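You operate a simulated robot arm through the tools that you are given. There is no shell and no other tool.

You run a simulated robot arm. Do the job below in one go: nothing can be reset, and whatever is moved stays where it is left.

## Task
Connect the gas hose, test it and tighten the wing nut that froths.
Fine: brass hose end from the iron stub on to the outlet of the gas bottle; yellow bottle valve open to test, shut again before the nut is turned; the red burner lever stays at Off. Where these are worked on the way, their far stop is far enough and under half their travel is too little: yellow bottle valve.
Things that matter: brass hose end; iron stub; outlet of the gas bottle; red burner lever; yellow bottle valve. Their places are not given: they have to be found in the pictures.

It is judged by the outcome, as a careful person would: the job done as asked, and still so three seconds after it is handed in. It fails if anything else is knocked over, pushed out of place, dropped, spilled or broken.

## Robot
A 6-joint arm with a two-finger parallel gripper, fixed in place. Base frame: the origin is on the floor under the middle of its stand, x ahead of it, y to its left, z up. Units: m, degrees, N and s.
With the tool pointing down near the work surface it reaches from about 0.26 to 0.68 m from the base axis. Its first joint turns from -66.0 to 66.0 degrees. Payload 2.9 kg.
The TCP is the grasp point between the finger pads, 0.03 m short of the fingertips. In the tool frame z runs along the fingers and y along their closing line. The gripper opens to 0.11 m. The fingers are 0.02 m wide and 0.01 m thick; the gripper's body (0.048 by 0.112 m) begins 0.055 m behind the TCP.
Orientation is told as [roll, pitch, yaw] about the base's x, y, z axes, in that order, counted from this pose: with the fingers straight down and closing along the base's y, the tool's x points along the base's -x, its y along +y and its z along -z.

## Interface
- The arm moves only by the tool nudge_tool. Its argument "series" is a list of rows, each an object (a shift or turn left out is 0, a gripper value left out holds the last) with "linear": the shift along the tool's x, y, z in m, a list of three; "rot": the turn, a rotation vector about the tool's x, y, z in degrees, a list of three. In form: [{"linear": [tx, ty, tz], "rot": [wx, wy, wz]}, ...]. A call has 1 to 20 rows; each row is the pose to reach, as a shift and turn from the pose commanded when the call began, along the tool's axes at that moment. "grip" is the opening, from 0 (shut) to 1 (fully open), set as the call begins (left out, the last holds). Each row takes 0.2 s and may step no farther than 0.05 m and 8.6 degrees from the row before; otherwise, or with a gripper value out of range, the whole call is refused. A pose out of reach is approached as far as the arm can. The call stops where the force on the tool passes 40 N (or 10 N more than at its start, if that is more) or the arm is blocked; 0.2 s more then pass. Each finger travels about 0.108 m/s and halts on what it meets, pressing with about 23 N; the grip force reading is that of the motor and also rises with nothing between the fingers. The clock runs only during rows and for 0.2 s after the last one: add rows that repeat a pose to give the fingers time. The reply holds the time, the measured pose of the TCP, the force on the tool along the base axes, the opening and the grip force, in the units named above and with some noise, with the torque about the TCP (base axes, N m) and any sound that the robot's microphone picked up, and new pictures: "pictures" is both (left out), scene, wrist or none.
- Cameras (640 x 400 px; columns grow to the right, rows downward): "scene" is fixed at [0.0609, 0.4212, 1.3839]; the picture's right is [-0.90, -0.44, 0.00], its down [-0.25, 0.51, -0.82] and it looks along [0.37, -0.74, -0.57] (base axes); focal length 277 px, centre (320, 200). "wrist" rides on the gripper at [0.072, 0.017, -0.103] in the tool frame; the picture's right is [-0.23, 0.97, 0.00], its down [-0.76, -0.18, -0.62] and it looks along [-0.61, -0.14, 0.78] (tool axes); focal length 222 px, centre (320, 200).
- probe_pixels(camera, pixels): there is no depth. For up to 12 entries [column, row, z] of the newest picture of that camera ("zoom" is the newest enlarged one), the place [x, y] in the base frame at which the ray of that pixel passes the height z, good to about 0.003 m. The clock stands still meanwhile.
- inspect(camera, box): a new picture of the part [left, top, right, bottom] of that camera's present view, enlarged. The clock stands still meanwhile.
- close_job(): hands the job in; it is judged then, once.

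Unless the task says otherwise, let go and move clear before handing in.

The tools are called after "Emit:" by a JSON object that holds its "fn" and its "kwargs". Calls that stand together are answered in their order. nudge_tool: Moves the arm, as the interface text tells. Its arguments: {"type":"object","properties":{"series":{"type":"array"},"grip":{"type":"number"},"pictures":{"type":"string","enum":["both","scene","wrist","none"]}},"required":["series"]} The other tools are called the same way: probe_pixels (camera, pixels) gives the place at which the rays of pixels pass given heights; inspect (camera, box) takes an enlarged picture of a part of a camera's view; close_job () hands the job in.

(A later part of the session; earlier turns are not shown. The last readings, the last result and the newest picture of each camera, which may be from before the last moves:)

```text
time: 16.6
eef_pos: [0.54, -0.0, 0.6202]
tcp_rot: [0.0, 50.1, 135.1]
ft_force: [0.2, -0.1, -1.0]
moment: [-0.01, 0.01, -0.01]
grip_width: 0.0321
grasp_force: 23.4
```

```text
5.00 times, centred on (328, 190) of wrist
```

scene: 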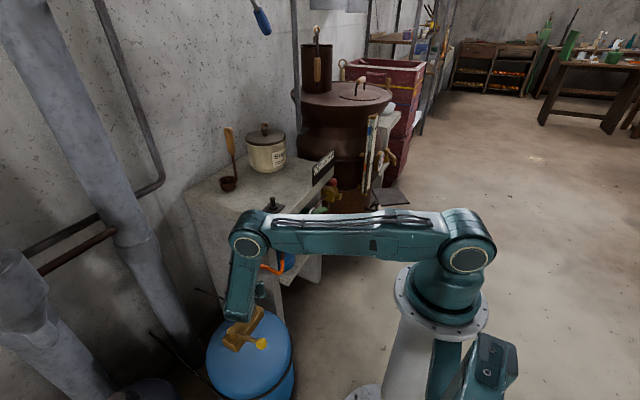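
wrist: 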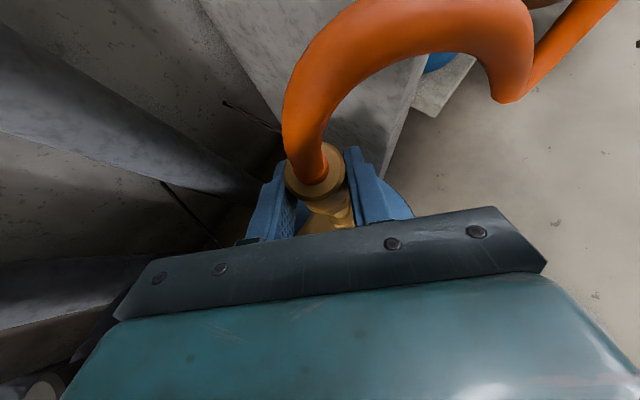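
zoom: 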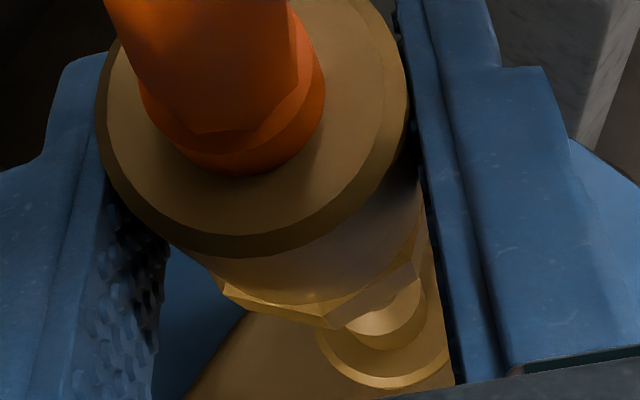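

Averaging, the brass axis is about 5–6 mm too far in +x. I'll correct that and lower 20 mm more, still above the spigot tip.

Emit:
{"fn": "nudge_tool", "kwargs": {"series": [{"linear": [-0.0023, 0.0035, -0.0027]}, {"linear": [-0.01, 0.0035, 0.0037]}, {"linear": [-0.0176, 0.0035, 0.0102]}, {"linear": [-0.0176, 0.0035, 0.0102]}, {"linear": [-0.0176, 0.0035, 0.0102]}]}}

Emit:
{"fn": "inspect", "kwargs": {"camera": "wrist", "box": [280, 150, 376, 230]}}

Emit:
{"fn": "inspect", "kwargs": {"camera": "wrist", "box": [304, 190, 368, 230]}}

Emit:
{"fn": "inspect", "kwargs": {"camera": "scene", "box": [230, 290, 278, 320]}}

```text
time: 17.8
eef_pos: [0.5333, -0.0002, 0.6001]
tcp_rot: [-0.1, 50.1, 135.1]
ft_force: [0.9, -0.1, -1.1]
moment: [0.03, -0.01, -0.02]
grip_width: 0.0323
grasp_force: 22.6
```

scene: 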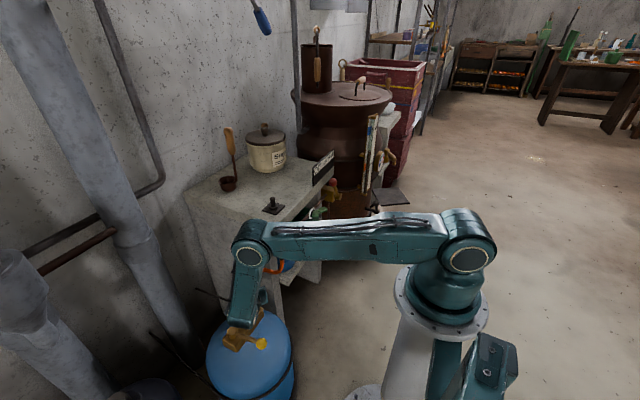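
wrist: 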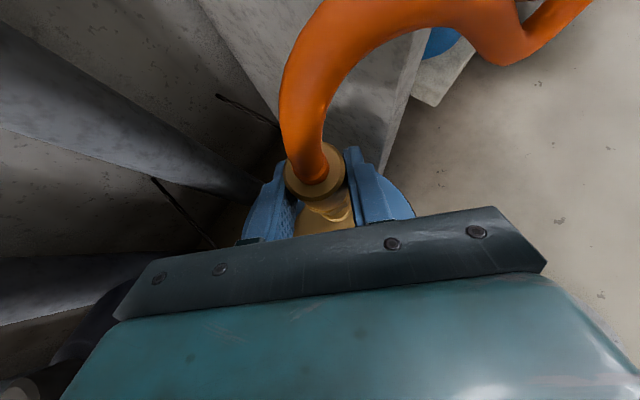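

```text
5.00 times, centred on (328, 190) of wrist
```

zoom: 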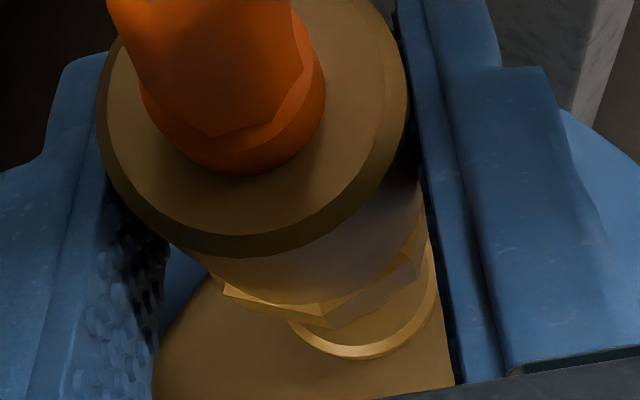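

```text
10.00 times, centred on (336, 210) of wrist
```

zoom: 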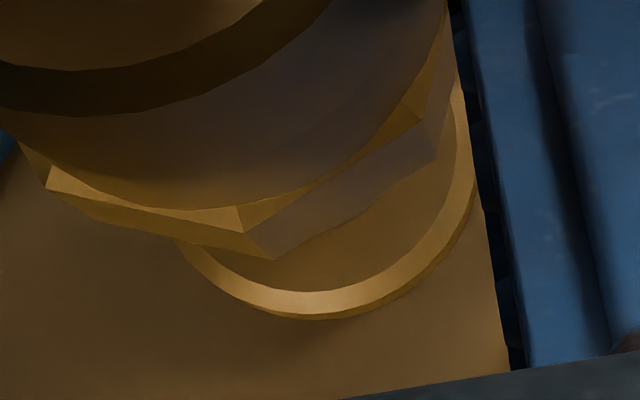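

```text
13.33 times, centred on (254, 305) of scene
```

zoom: 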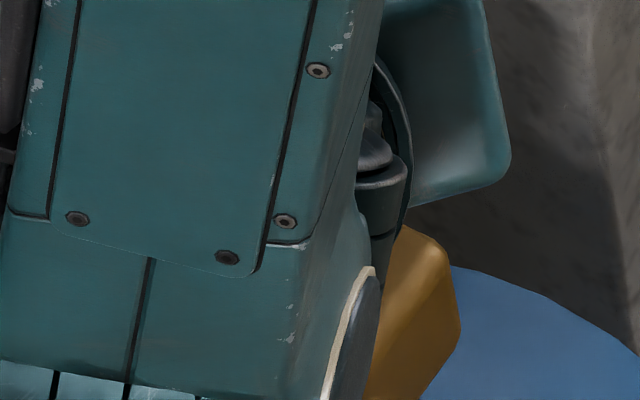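

Now at (0.533,0.000,0.600) with the collar ring visible below-right of the brass bottom. Since single probes scatter by ~3 mm, I'll average many probes of the collar centre (≈(336,207)) and the brass top centre (≈(314.3,168)).

Emit:
{"fn": "probe_pixels", "kwargs": {"camera": "wrist", "pixels": [[336, 207.1, 0.495], [336, 207.1, 0.495], [336, 207.1, 0.495], [336, 207.1, 0.495], [336, 207.1, 0.495], [336, 207.1, 0.495], [314.3, 168, 0.613], [314.3, 168, 0.613], [314.3, 168, 0.613], [314.3, 168, 0.613], [314.3, 168, 0.613], [314.3, 168, 0.613]]}}

Emit:
{"fn": "inspect", "kwargs": {"camera": "wrist", "box": [270, 130, 366, 200]}}

```text
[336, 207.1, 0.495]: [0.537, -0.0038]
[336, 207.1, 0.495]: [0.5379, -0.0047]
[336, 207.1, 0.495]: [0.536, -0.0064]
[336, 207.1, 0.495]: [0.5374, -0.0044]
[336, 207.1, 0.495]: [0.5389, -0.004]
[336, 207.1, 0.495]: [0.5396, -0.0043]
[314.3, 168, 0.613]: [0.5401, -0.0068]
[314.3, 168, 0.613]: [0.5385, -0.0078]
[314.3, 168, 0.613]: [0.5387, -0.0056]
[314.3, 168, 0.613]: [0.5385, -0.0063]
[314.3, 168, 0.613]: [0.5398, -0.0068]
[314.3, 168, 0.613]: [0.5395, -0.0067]
```

```text
5.71 times, centred on (318, 165) of wrist
```

zoom: 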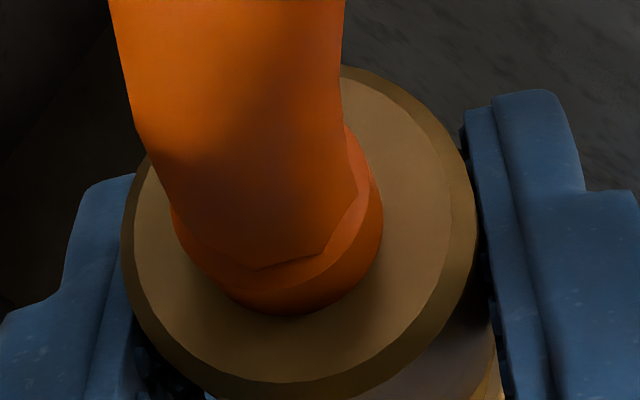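

Averaged: collar (0.538,-0.005), brass axis (0.5385,-0.006): aligned within about 1–2 mm. I'll descend gently 30 mm in 5 mm steps, watching the force.

Emit:
{"fn": "nudge_tool", "kwargs": {"series": [{"linear": [-0.00383, 0, 0.00321]}, {"linear": [-0.00766, 0, 0.00643]}, {"linear": [-0.01149, 0, 0.00964]}, {"linear": [-0.01532, 0, 0.01286]}, {"linear": [-0.01915, 0, 0.01607]}, {"linear": [-0.02298, 0, 0.01929]}]}}

Emit:
{"fn": "inspect", "kwargs": {"camera": "wrist", "box": [280, 150, 376, 230]}}

```text
time: 19.2
eef_pos: [0.5336, -0.0007, 0.5717]
tcp_rot: [0.1, 49.9, 135.0]
ft_force: [0.9, 0.0, -0.6]
moment: [0.01, 0.02, 0.0]
grip_width: 0.0324
grasp_force: 22.6
```

scene: 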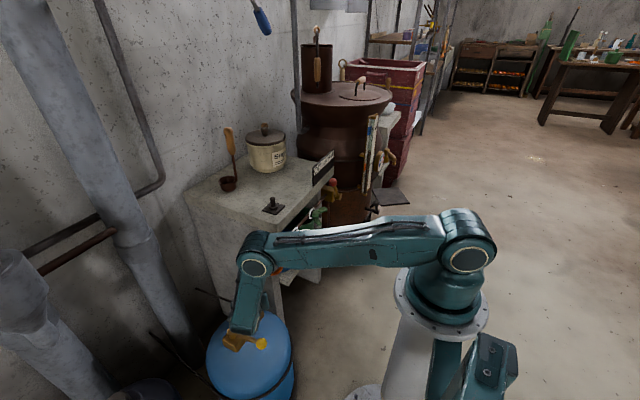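
wrist: 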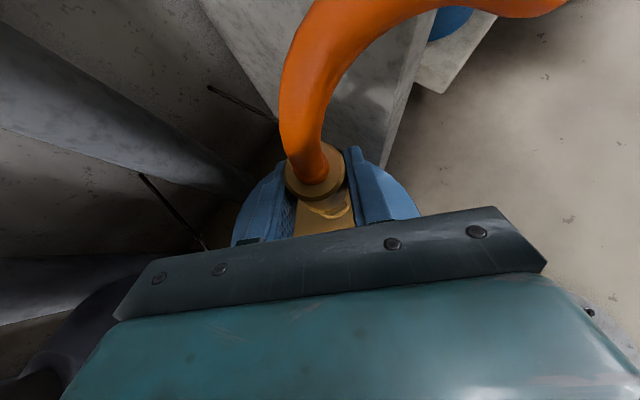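

```text
5.00 times, centred on (328, 190) of wrist
```

zoom: 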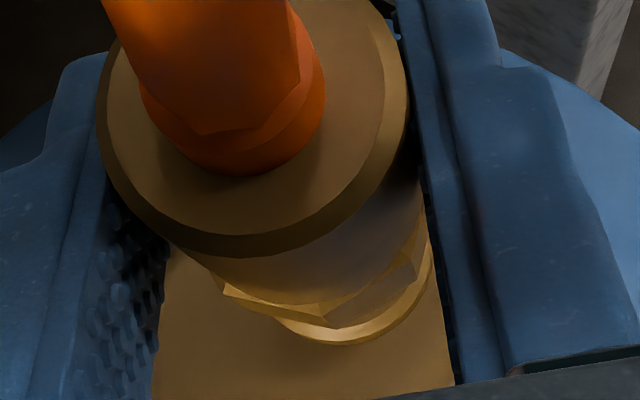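

No contact force yet at z=0.572 and the collar ring shows concentric under the hex. I'll continue down in small steps until it seats.

Emit:
{"fn": "nudge_tool", "kwargs": {"series": [{"linear": [-0.00306, 0, 0.00257]}, {"linear": [-0.00613, 0, 0.00514]}, {"linear": [-0.00919, 0, 0.00772]}, {"linear": [-0.01226, 0, 0.01029]}, {"linear": [-0.01532, 0, 0.01286]}, {"linear": [-0.01532, 0, 0.01286]}]}}

Emit:
{"fn": "inspect", "kwargs": {"camera": "wrist", "box": [280, 150, 376, 230]}}

```text
time: 20.6
eef_pos: [0.5333, 0.0018, 0.552]
tcp_rot: [0.0, 50.1, 135.0]
ft_force: [1.0, -1.3, 1.1]
moment: [-0.06, -0.05, -0.01]
grip_width: 0.0321
grasp_force: 22.8
```

scene: 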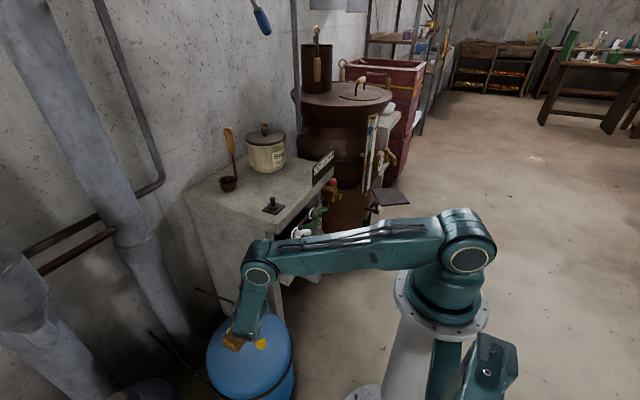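
wrist: 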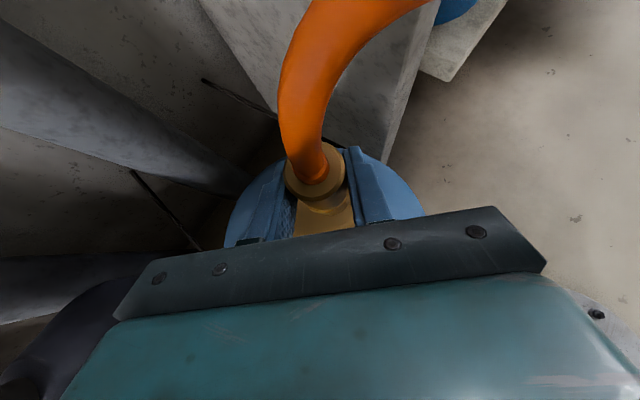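

```text
5.00 times, centred on (328, 190) of wrist
```

zoom: 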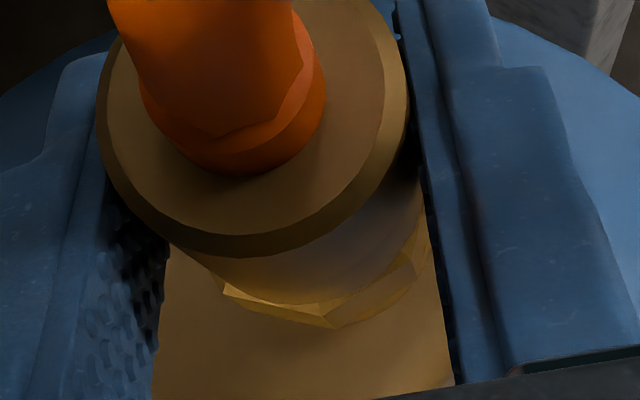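

It's sliding over the spigot (z=0.552, small lateral guidance ~1.6 N). I'll continue down until it seats firmly.

Emit:
{"fn": "nudge_tool", "kwargs": {"series": [{"linear": [-0.0023, 0, 0.00193]}, {"linear": [-0.0046, 0, 0.00386]}, {"linear": [-0.0069, 0, 0.00579]}, {"linear": [-0.0092, 0, 0.00772]}, {"linear": [-0.0115, 0, 0.00965]}, {"linear": [-0.0138, 0, 0.01157]}]}}

Emit:
{"fn": "inspect", "kwargs": {"camera": "wrist", "box": [280, 150, 376, 230]}}

```text
time: 22.0
eef_pos: [0.5349, 0.0007, 0.5346]
tcp_rot: [-0.1, 50.2, 134.8]
ft_force: [3.8, -4.8, 13.5]
moment: [-0.11, -0.08, -0.04]
grip_width: 0.0324
grasp_force: 23.1
```

scene: 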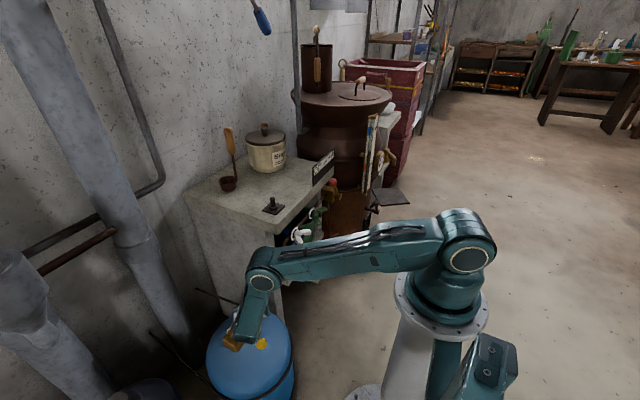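
wrist: 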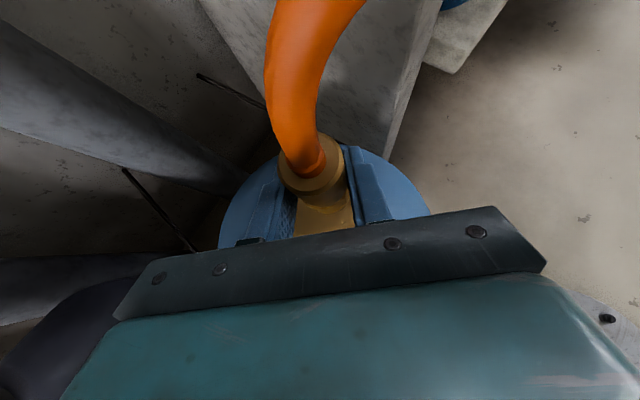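

```text
5.00 times, centred on (328, 190) of wrist
```

zoom: 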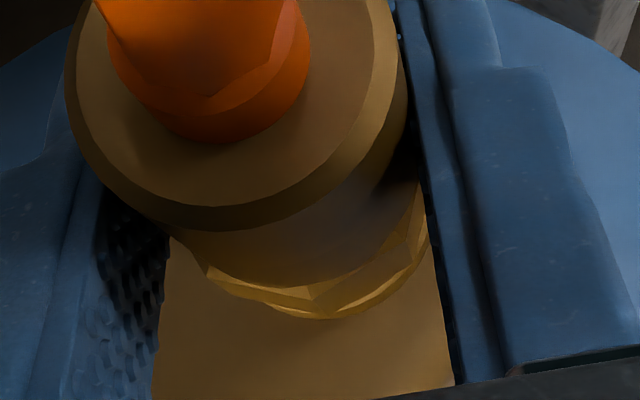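

Upward reaction 13.5 N and the brass end slid up slightly in the grip: it has bottomed on the collar (TCP z=0.535). I'll open the fingers and look.

Emit:
{"fn": "nudge_tool", "kwargs": {"grip": 0.6, "series": [{"linear": [-0.0138, 0, 0.01157]}, {"linear": [0, 0, 0]}, {"linear": [0, 0, 0]}, {"linear": [0, 0, 0]}]}}

Emit:
{"fn": "inspect", "kwargs": {"camera": "wrist", "box": [260, 130, 390, 230]}}

```text
time: 23.0
eef_pos: [0.5349, -0.0, 0.5341]
tcp_rot: [0.0, 50.0, 134.9]
ft_force: [0.0, -0.1, 0.2]
moment: [0.01, -0.02, 0.03]
grip_width: 0.066
grasp_force: 0.0
```

scene: 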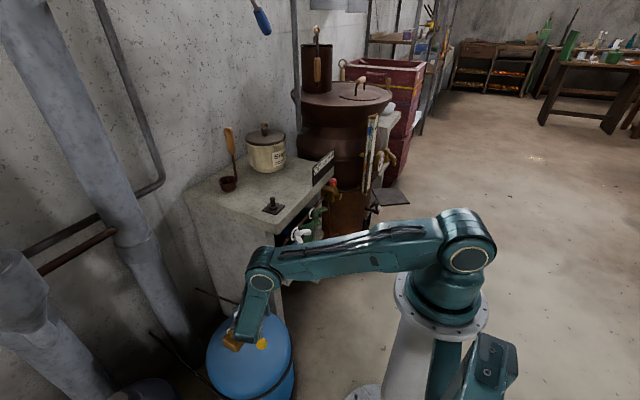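
wrist: 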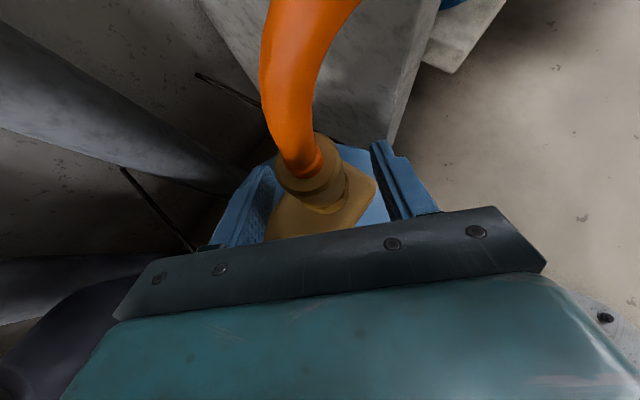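

```text
4.00 times, centred on (325, 180) of wrist
```

zoom: 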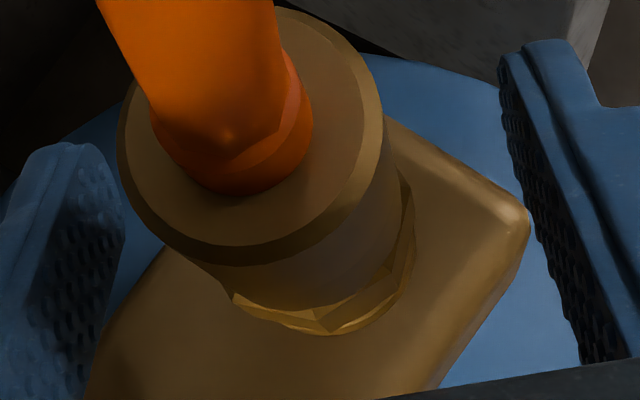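

The brass end stays upright on the outlet with fingers open. I'll retreat back along the tool axis, then look from the scene camera.

Emit:
{"fn": "nudge_tool", "kwargs": {"series": [{"linear": [0, 0, -0.03]}, {"linear": [0, 0, -0.06]}, {"linear": [0, 0, -0.09]}, {"linear": [0.02, 0, -0.13]}, {"linear": [0.05, 0, -0.16]}, {"linear": [0.09, 0, -0.18]}, {"linear": [0.09, 0, -0.18]}]}}

Emit:
{"fn": "inspect", "kwargs": {"camera": "scene", "box": [200, 270, 296, 350]}}

Emit:
{"fn": "inspect", "kwargs": {"camera": "wrist", "box": [240, 100, 400, 240]}}

```text
time: 24.6
eef_pos: [0.4756, 0.0555, 0.7161]
tcp_rot: [0.0, 50.0, 134.9]
ft_force: [0.3, -0.1, 1.0]
moment: [-0.02, -0.05, -0.01]
grip_width: 0.0661
grasp_force: 0.1
```

scene: 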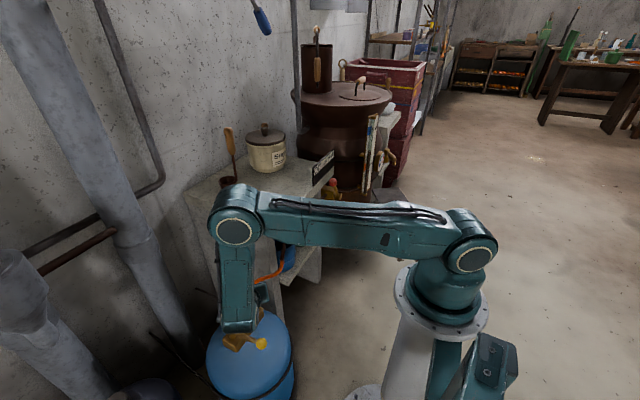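
wrist: 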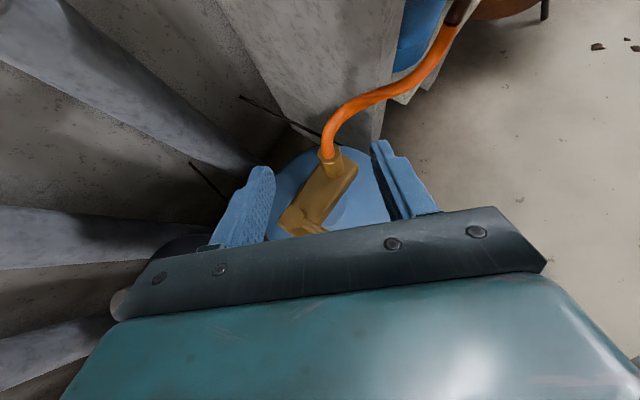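

```text
5.00 times, centred on (248, 310) of scene
```

zoom: 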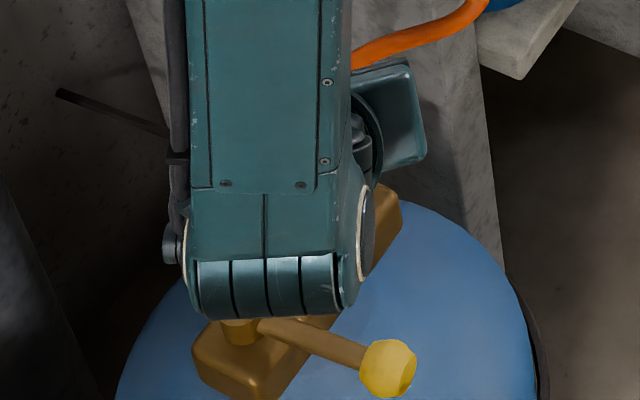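

```text
2.86 times, centred on (320, 170) of wrist
```

zoom: 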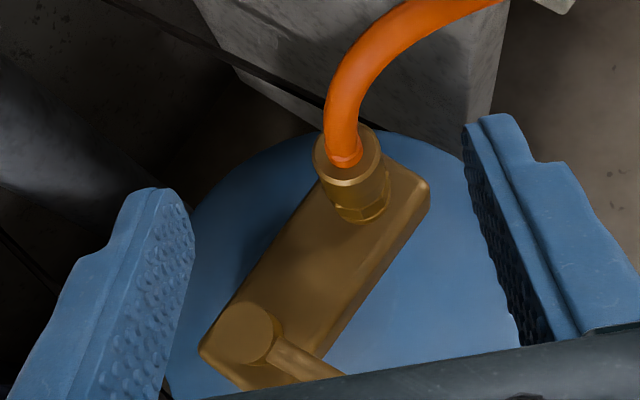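

The hose end stands on the outlet, but the arm blocks the scene camera. I'll swing up and aside toward -y so both cameras can see the bottle.

Emit:
{"fn": "nudge_tool", "kwargs": {"series": [{"linear": [0.035, 0.0, -0.005]}, {"linear": [0.06, 0.035, -0.01]}, {"linear": [0.09, 0.075, -0.016]}, {"linear": [0.12, 0.115, -0.022]}, {"linear": [0.1473, 0.152, -0.0267]}, {"linear": [0.1473, 0.152, -0.0267]}]}}

Emit:
{"fn": "inspect", "kwargs": {"camera": "scene", "box": [200, 270, 296, 350]}}

Emit:
{"fn": "inspect", "kwargs": {"camera": "scene", "box": [240, 170, 350, 290]}}

```text
refused: row 3 steps farther than a row can; nothing moved
```

```text
5.00 times, centred on (248, 310) of scene
```

zoom: 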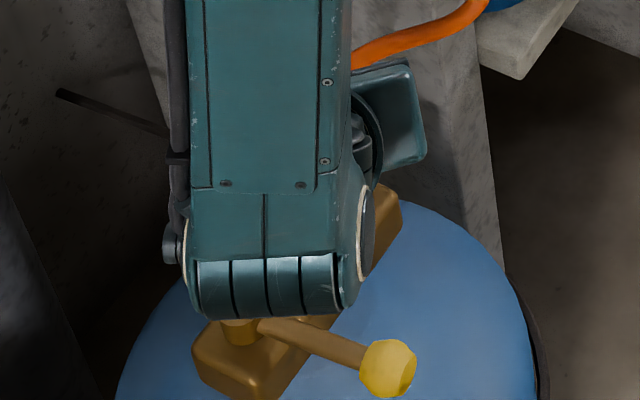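

```text
3.33 times, centred on (295, 230) of scene
```

zoom: 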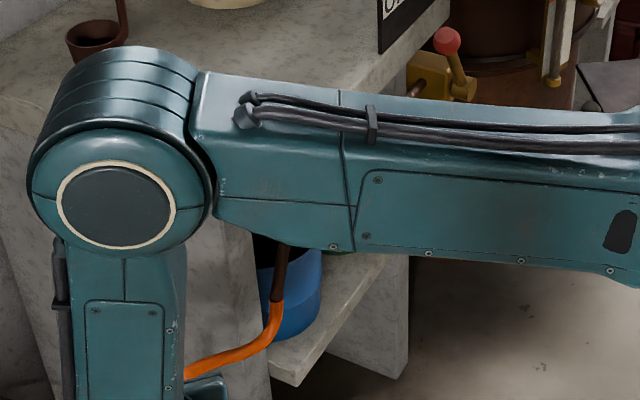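

One row was too long, so nothing moved. I'll resend the same move with shorter steps.

Emit:
{"fn": "nudge_tool", "kwargs": {"series": [{"linear": [0.03, 0.01, -0.005]}, {"linear": [0.055, 0.04, -0.01]}, {"linear": [0.08, 0.07, -0.015]}, {"linear": [0.105, 0.1, -0.02]}, {"linear": [0.127, 0.126, -0.024]}, {"linear": [0.1473, 0.152, -0.0267]}, {"linear": [0.1473, 0.152, -0.0267]}]}}

Emit:
{"fn": "inspect", "kwargs": {"camera": "scene", "box": [200, 270, 296, 350]}}

Emit:
{"fn": "inspect", "kwargs": {"camera": "scene", "box": [240, 170, 350, 290]}}

```text
time: 26.2
eef_pos: [0.4185, -0.1054, 0.849]
tcp_rot: [0.0, 50.0, 135.0]
ft_force: [1.3, -0.5, 0.0]
moment: [-0.01, 0.02, -0.02]
grip_width: 0.0662
grasp_force: 0.0
```

scene: 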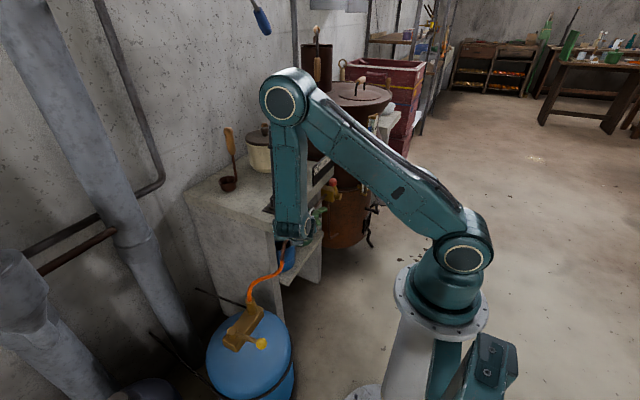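
wrist: 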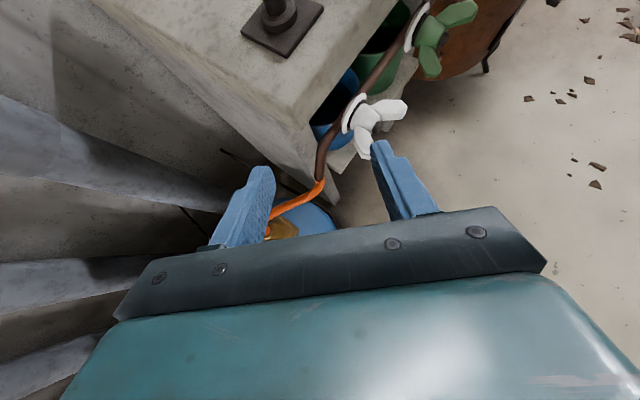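

```text
5.00 times, centred on (248, 310) of scene
```

zoom: 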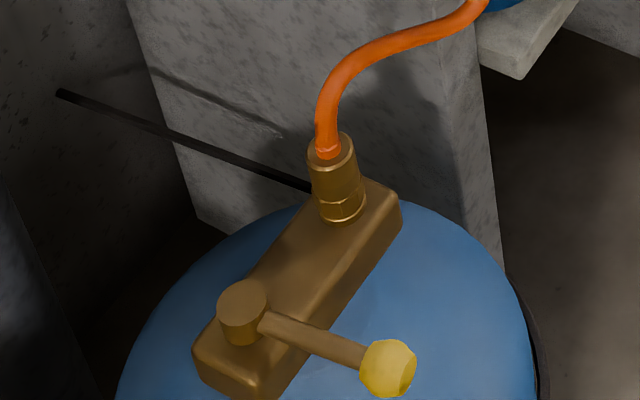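

```text
3.33 times, centred on (295, 230) of scene
```

zoom: 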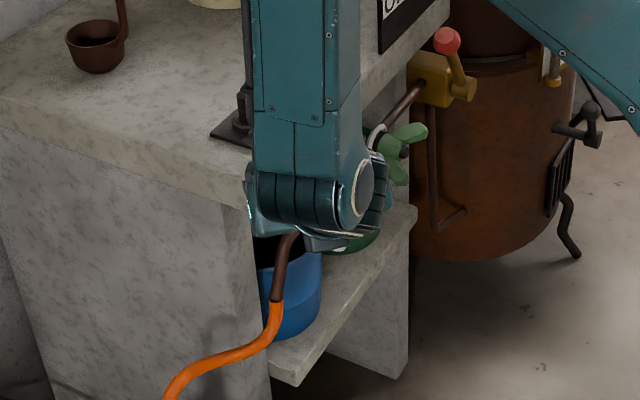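

The brass end sits fully down on the outlet (scene zoom (340,190)). I'll take a reference close-up of both wing nuts before the gas is on, and of the valve knob geometry.

Emit:
{"fn": "inspect", "kwargs": {"camera": "wrist", "box": [300, 0, 500, 170]}}

Emit:
{"fn": "probe_pixels", "kwargs": {"camera": "scene", "pixels": [[261.8, 343.5, 0.51], [261.8, 343.5, 0.51], [261.8, 343.5, 0.51], [261.8, 343.5, 0.51], [232.5, 330, 0.52], [232.5, 330, 0.52], [232.5, 330, 0.52]]}}

Emit:
{"fn": "probe_pixels", "kwargs": {"camera": "wrist", "pixels": [[369, 115, 0.72], [369, 115, 0.74], [430, 37, 0.72], [430, 37, 0.74], [351, 113, 0.72], [411, 28, 0.72]]}}

```text
2.35 times, centred on (400, 85) of wrist
```

zoom: 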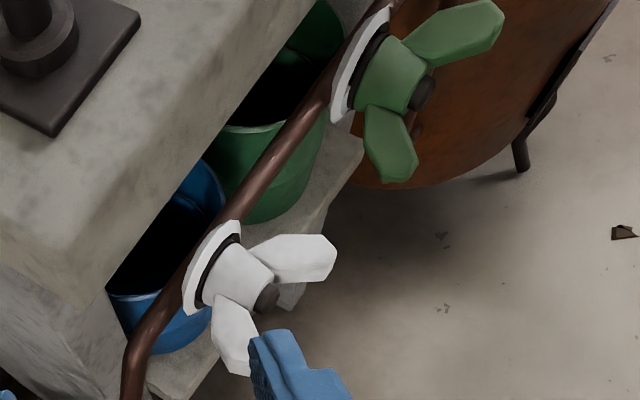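

```text
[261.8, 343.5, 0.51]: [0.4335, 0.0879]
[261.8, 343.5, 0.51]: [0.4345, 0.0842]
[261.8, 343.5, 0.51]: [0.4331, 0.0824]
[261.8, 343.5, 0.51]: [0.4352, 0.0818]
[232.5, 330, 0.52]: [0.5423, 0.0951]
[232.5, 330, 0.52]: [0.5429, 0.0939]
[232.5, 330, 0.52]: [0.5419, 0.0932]
```

```text
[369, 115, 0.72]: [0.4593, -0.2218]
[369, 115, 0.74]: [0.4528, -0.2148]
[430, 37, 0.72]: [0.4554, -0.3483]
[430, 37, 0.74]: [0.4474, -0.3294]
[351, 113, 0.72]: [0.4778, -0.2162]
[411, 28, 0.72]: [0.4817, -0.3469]
```

Reference noted: both nuts show a plain thin white soap ring at present. Now to the valve: I'll move to a high waypoint beside the yellow knob (≈(0.434,0.084,0.51)), yawing 25° more and opening the fingers to straddle the knob.

Emit:
{"fn": "nudge_tool", "kwargs": {"grip": 0.73, "series": [{"linear": [-0.0327, -0.0193, -0.013], "rot": [3.19, 0, -2.68]}, {"linear": [-0.0654, -0.0386, -0.026], "rot": [6.38, 0, -5.36]}, {"linear": [-0.098, -0.058, -0.039], "rot": [9.58, 0, -8.04]}, {"linear": [-0.1307, -0.0773, -0.052], "rot": [12.77, 0, -10.71]}, {"linear": [-0.1634, -0.0966, -0.0651], "rot": [15.96, 0, -13.39]}, {"linear": [-0.1961, -0.1159, -0.0781], "rot": [19.15, 0, -16.07]}, {"linear": [-0.1961, -0.1159, -0.0781], "rot": [19.15, 0, -16.07]}]}}

Emit:
{"fn": "inspect", "kwargs": {"camera": "wrist", "box": [220, 60, 420, 240]}}

```text
time: 27.8
eef_pos: [0.37, 0.1099, 0.7492]
tcp_rot: [-0.1, 50.0, 160.0]
ft_force: [-0.3, -0.4, 0.0]
moment: [0.01, 0.02, -0.02]
grip_width: 0.0802
grasp_force: 0.0
```

scene: 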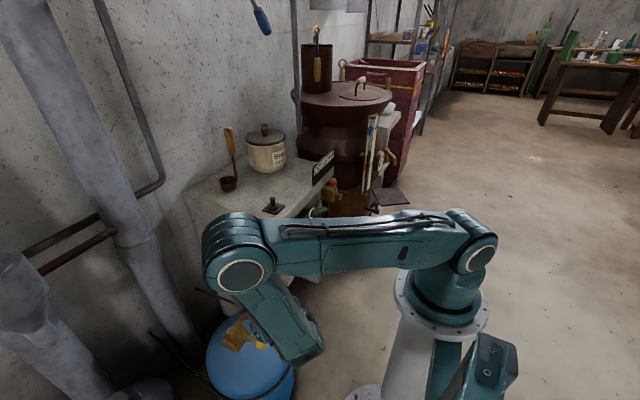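
wrist: 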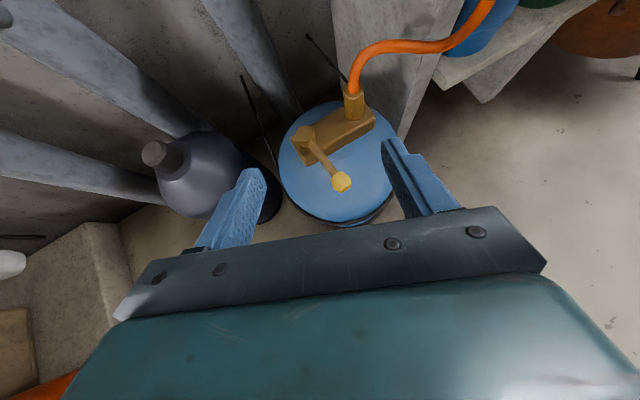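

```text
2.22 times, centred on (320, 150) of wrist
```

zoom: 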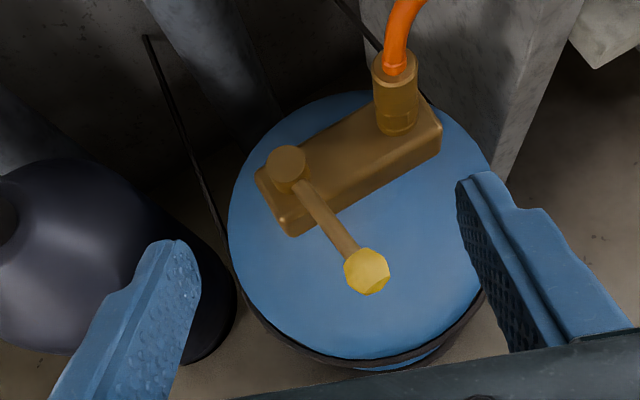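

A clear view of the valve: lever perpendicular to the block, knob at wrist (341,181). There is a dark tank at left (190,170), so I'll check its location and average the knob's place before approaching.

Emit:
{"fn": "probe_pixels", "kwargs": {"camera": "wrist", "pixels": [[341, 181, 0.51], [341, 181, 0.51], [341, 181, 0.51], [309, 132, 0.52], [309, 132, 0.52], [155, 152, 0.4], [155, 152, 0.3], [185, 165, 0.3], [271, 205, 0.2], [353, 90, 0.55]]}}

Emit:
{"fn": "probe_pixels", "kwargs": {"camera": "scene", "pixels": [[140, 390, 0.3], [140, 390, 0.4], [160, 385, 0.2]]}}

Emit:
{"fn": "inspect", "kwargs": {"camera": "scene", "box": [80, 280, 330, 400]}}

```text
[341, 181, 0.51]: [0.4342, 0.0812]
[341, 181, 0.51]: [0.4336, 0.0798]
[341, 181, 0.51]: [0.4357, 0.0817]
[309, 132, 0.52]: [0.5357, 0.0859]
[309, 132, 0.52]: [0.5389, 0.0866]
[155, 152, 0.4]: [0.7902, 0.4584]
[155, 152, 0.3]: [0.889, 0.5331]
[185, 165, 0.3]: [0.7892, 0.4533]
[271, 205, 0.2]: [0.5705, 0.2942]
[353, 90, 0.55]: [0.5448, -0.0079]
```

```text
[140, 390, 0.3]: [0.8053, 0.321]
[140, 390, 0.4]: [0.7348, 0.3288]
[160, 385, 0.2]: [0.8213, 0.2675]
```

```text
2.56 times, centred on (205, 340) of scene
```

zoom: 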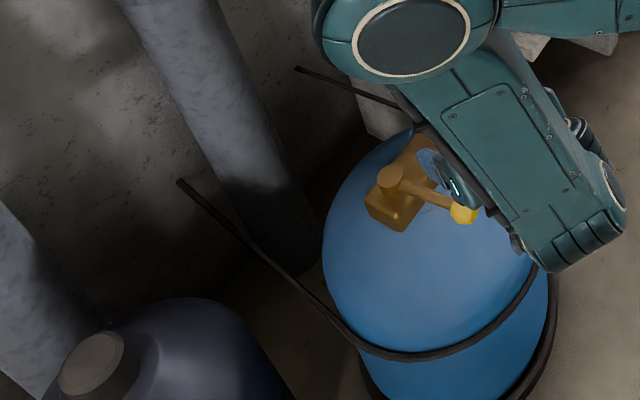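

Knob confirmed at ≈(0.434,0.083,0.51) by both cameras; the tank is far enough (y>0.3). I'll drop to a pre-approach behind the knob.

Emit:
{"fn": "nudge_tool", "kwargs": {"series": [{"linear": [-0.0277, 0.0006, 0.0233]}, {"linear": [-0.0555, 0.0012, 0.0466]}, {"linear": [-0.0832, 0.0018, 0.0698]}, {"linear": [-0.111, 0.0025, 0.0931]}, {"linear": [-0.1387, 0.0025, 0.1164]}, {"linear": [-0.1387, 0.0025, 0.1164]}]}}

Emit:
{"fn": "inspect", "kwargs": {"camera": "wrist", "box": [220, 60, 420, 240]}}

```text
time: 29.2
eef_pos: [0.3719, 0.1066, 0.5649]
tcp_rot: [0.0, 50.0, 160.0]
ft_force: [-0.1, -1.4, 0.6]
moment: [0.0, -0.03, 0.0]
grip_width: 0.0803
grasp_force: 0.1
```

scene: 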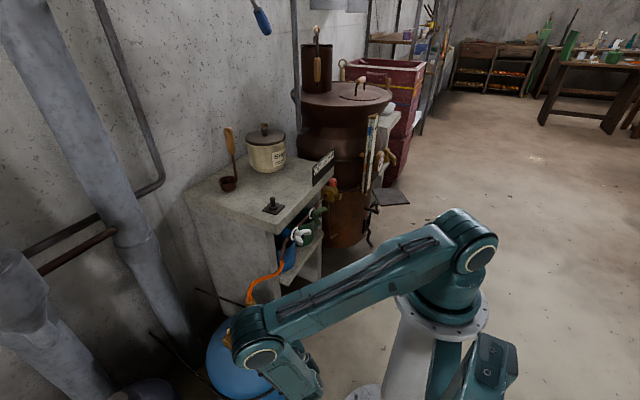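
wrist: 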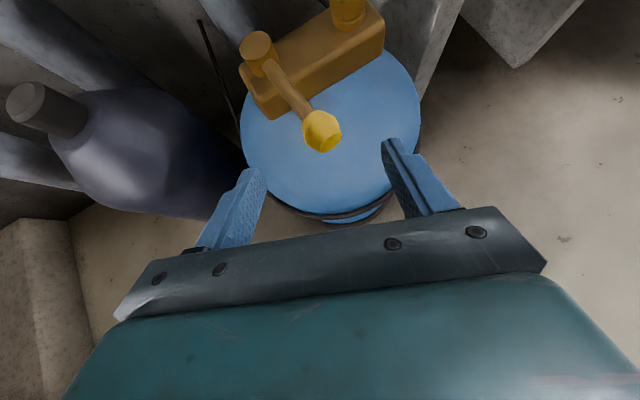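

```text
2.22 times, centred on (320, 150) of wrist
```

zoom: 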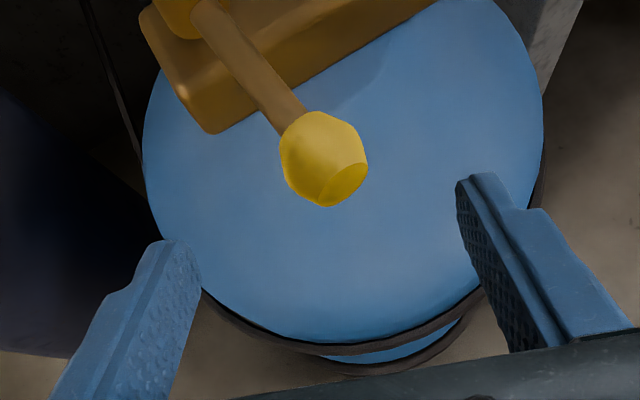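

Knob is centred between the fingers in view. I'll advance 0.074 m along the tool axis so the fingers straddle it loosely.

Emit:
{"fn": "nudge_tool", "kwargs": {"series": [{"linear": [0, 0.001, 0.025]}, {"linear": [0.001, 0.0013, 0.05]}, {"linear": [0.001, 0.0013, 0.0745]}, {"linear": [0.001, 0.0013, 0.0745]}]}}

Emit:
{"fn": "inspect", "kwargs": {"camera": "wrist", "box": [220, 60, 420, 240]}}

Emit:
{"fn": "inspect", "kwargs": {"camera": "scene", "box": [270, 190, 350, 250]}}

```text
time: 30.2
eef_pos: [0.4288, 0.0883, 0.5194]
tcp_rot: [0.1, 49.9, 160.1]
ft_force: [-0.5, -0.1, 0.0]
moment: [0.0, -0.04, -0.02]
grip_width: 0.0803
grasp_force: 0.1
```

scene: 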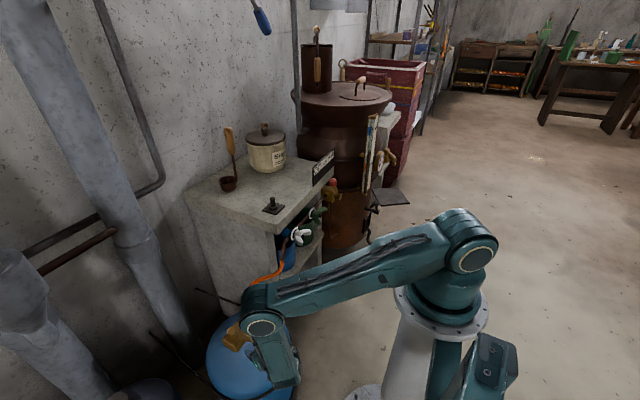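
wrist: 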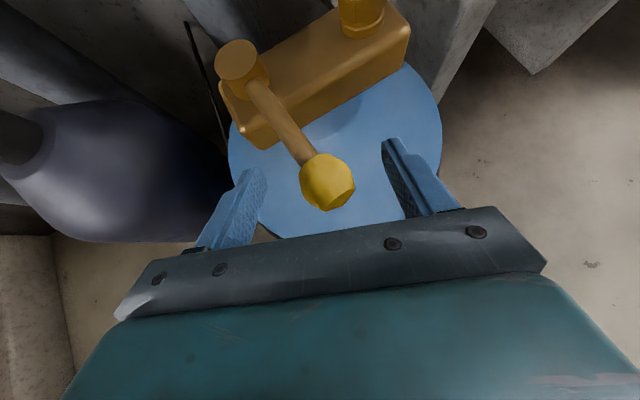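

```text
2.22 times, centred on (320, 150) of wrist
```

zoom: 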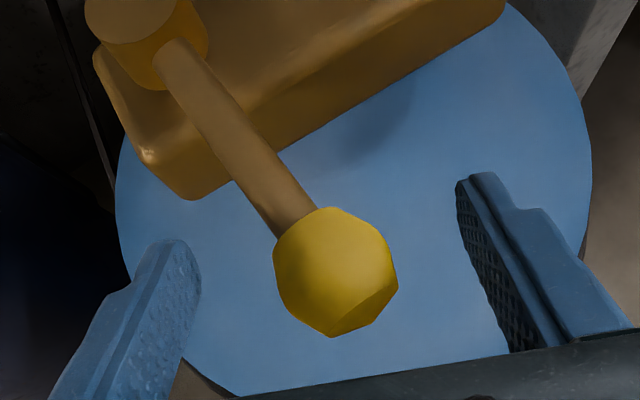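

```text
6.67 times, centred on (310, 220) of scene
```

zoom: 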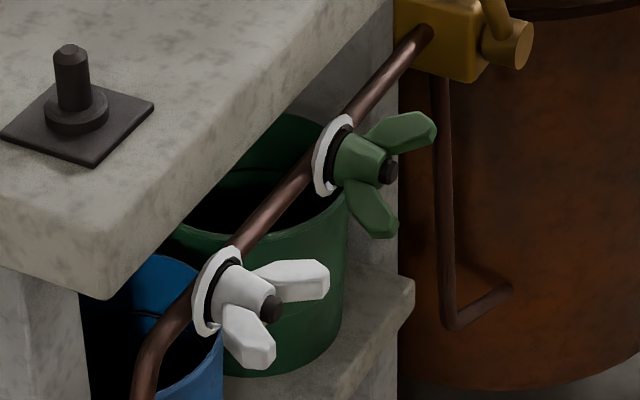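

The knob is straddled, and from here the scene camera has a clear view of both nuts (scene zoom (340,160) green, (245,295) white). I'll test-push the lever toward +y (away from the outlet) by a small amount and watch the force.

Emit:
{"fn": "nudge_tool", "kwargs": {"series": [{"linear": [-0.0026, -0.0113, -0.0031]}, {"linear": [-0.0044, -0.0188, -0.0052]}, {"linear": [-0.0062, -0.0263, -0.0073]}, {"linear": [-0.0079, -0.0338, -0.0094]}]}}

Emit:
{"fn": "inspect", "kwargs": {"camera": "wrist", "box": [220, 60, 420, 240]}}

```text
time: 31.2
eef_pos: [0.4256, 0.1236, 0.519]
tcp_rot: [-0.1, 50.0, 160.0]
ft_force: [-2.0, -0.7, -0.5]
moment: [0.03, 0.0, -0.03]
grip_width: 0.0813
grasp_force: 0.7
```

scene: 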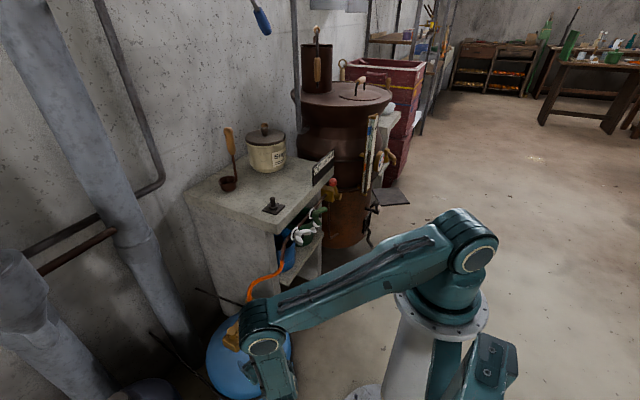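
wrist: 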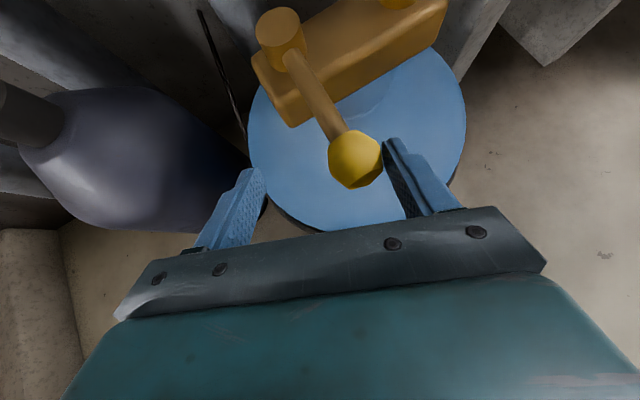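

```text
2.22 times, centred on (320, 150) of wrist
```

zoom: 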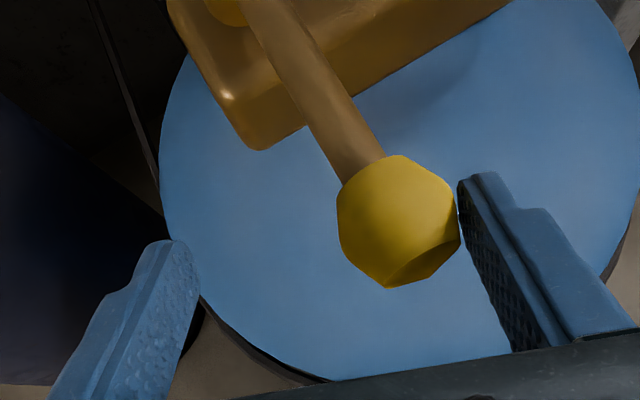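

The finger touches the knob and the lever has started to swing freely toward +y (about 7°, only ~2 N). I'll continue along the arc, turning the tool with it.

Emit:
{"fn": "nudge_tool", "kwargs": {"series": [{"linear": [0.002, -0.0156, 0.0024], "rot": [-3.45, 0, 2.9]}, {"linear": [0.0041, -0.0312, 0.0049], "rot": [-6.89, 0, 5.79]}, {"linear": [0.0074, -0.0496, 0.0088], "rot": [-10.34, 0, 8.68]}, {"linear": [0.0107, -0.068, 0.0128], "rot": [-13.8, 0, 11.57]}]}}

Emit:
{"fn": "inspect", "kwargs": {"camera": "wrist", "box": [220, 60, 420, 240]}}

Emit:
{"fn": "inspect", "kwargs": {"camera": "scene", "box": [270, 190, 350, 250]}}

```text
time: 32.2
eef_pos: [0.4646, 0.1851, 0.5199]
tcp_rot: [0.0, 50.1, 141.9]
ft_force: [-1.0, -0.7, 0.1]
moment: [-0.03, -0.02, 0.0]
grip_width: 0.0807
grasp_force: 0.7
```

scene: 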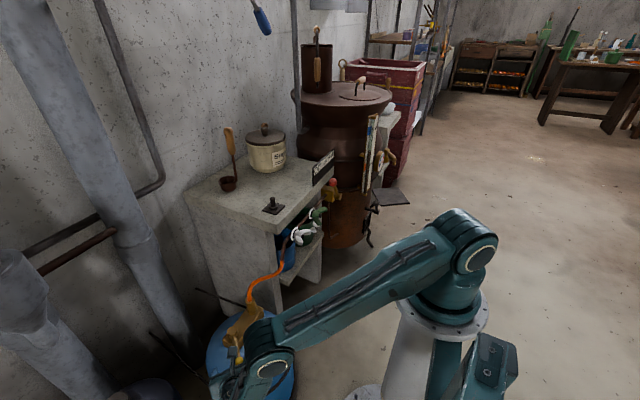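
wrist: 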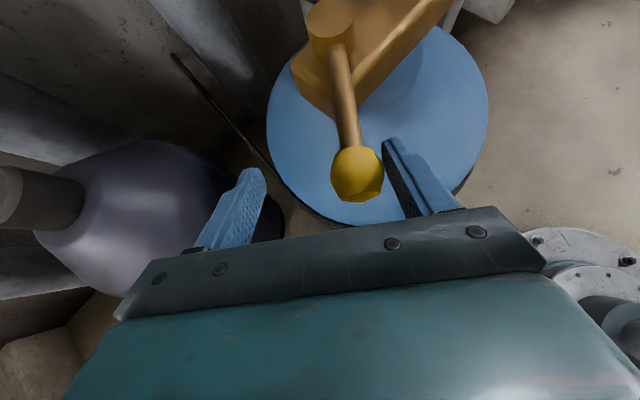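

```text
2.22 times, centred on (320, 150) of wrist
```

zoom: 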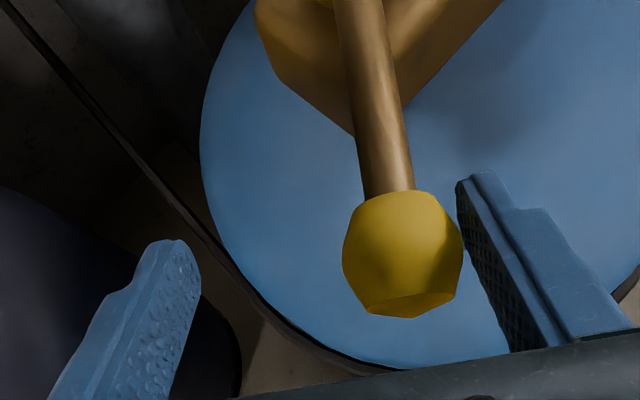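

```text
6.67 times, centred on (310, 220) of scene
```

zoom: 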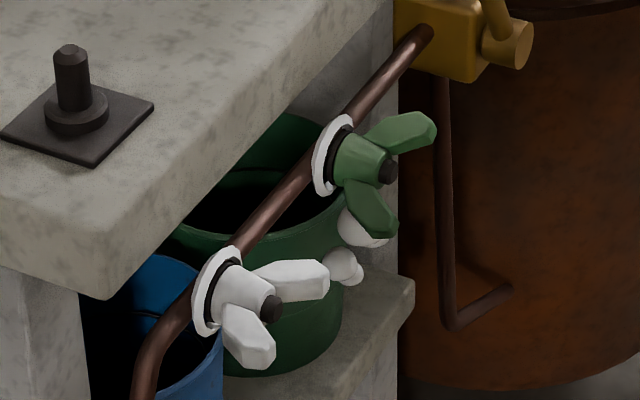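

Froth blobs have appeared just under the green nut (scene zoom (362,226) and (343,266)). To test properly I'll keep opening the valve along the arc toward its far stop.

Emit:
{"fn": "nudge_tool", "kwargs": {"series": [{"linear": [0.0042, -0.0179, 0.0051], "rot": [-3.45, 0, 2.9]}, {"linear": [0.0085, -0.0358, 0.0102], "rot": [-6.89, 0, 5.79]}, {"linear": [0.016, -0.0517, 0.0191], "rot": [-10.34, 0, 8.68]}, {"linear": [0.0236, -0.0677, 0.0281], "rot": [-13.8, 0, 11.57]}]}}

Emit:
{"fn": "inspect", "kwargs": {"camera": "wrist", "box": [220, 60, 420, 240]}}

Emit:
{"fn": "inspect", "kwargs": {"camera": "scene", "box": [270, 190, 350, 250]}}

```text
time: 33.2
eef_pos: [0.4961, 0.1953, 0.523]
tcp_rot: [1.7, 49.9, 131.6]
ft_force: [-26.5, -25.6, -6.6]
moment: [-0.11, 0.02, 0.23]
grip_width: 0.0984
grasp_force: 18.0
out of reach, approached as far as the arm can: row 3, 4
```

scene: 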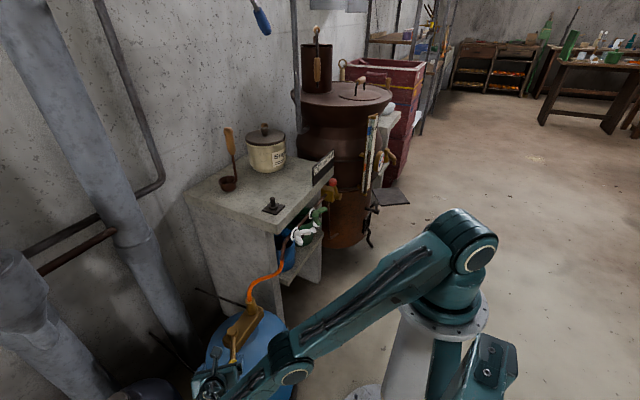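
wrist: 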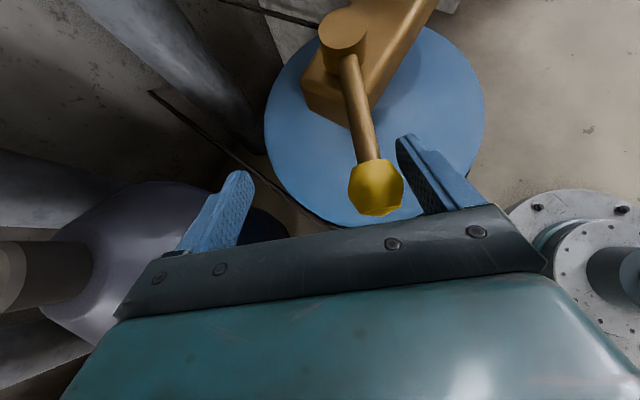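

```text
2.22 times, centred on (320, 150) of wrist
```

zoom: 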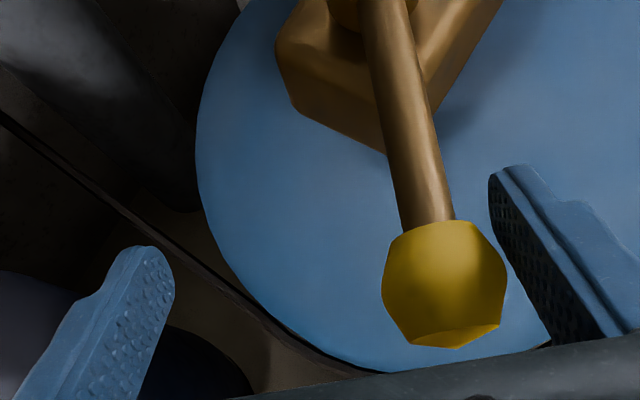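

```text
6.67 times, centred on (310, 220) of scene
```

zoom: 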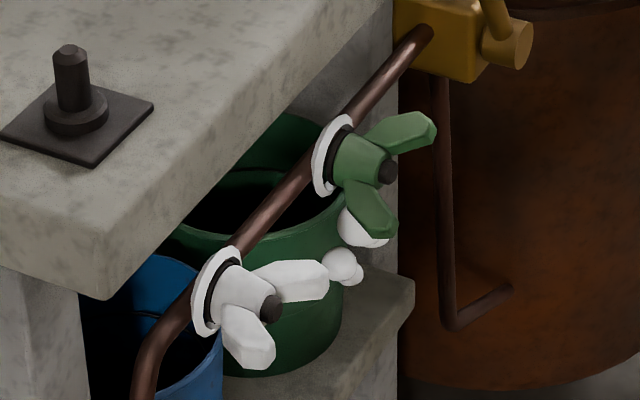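

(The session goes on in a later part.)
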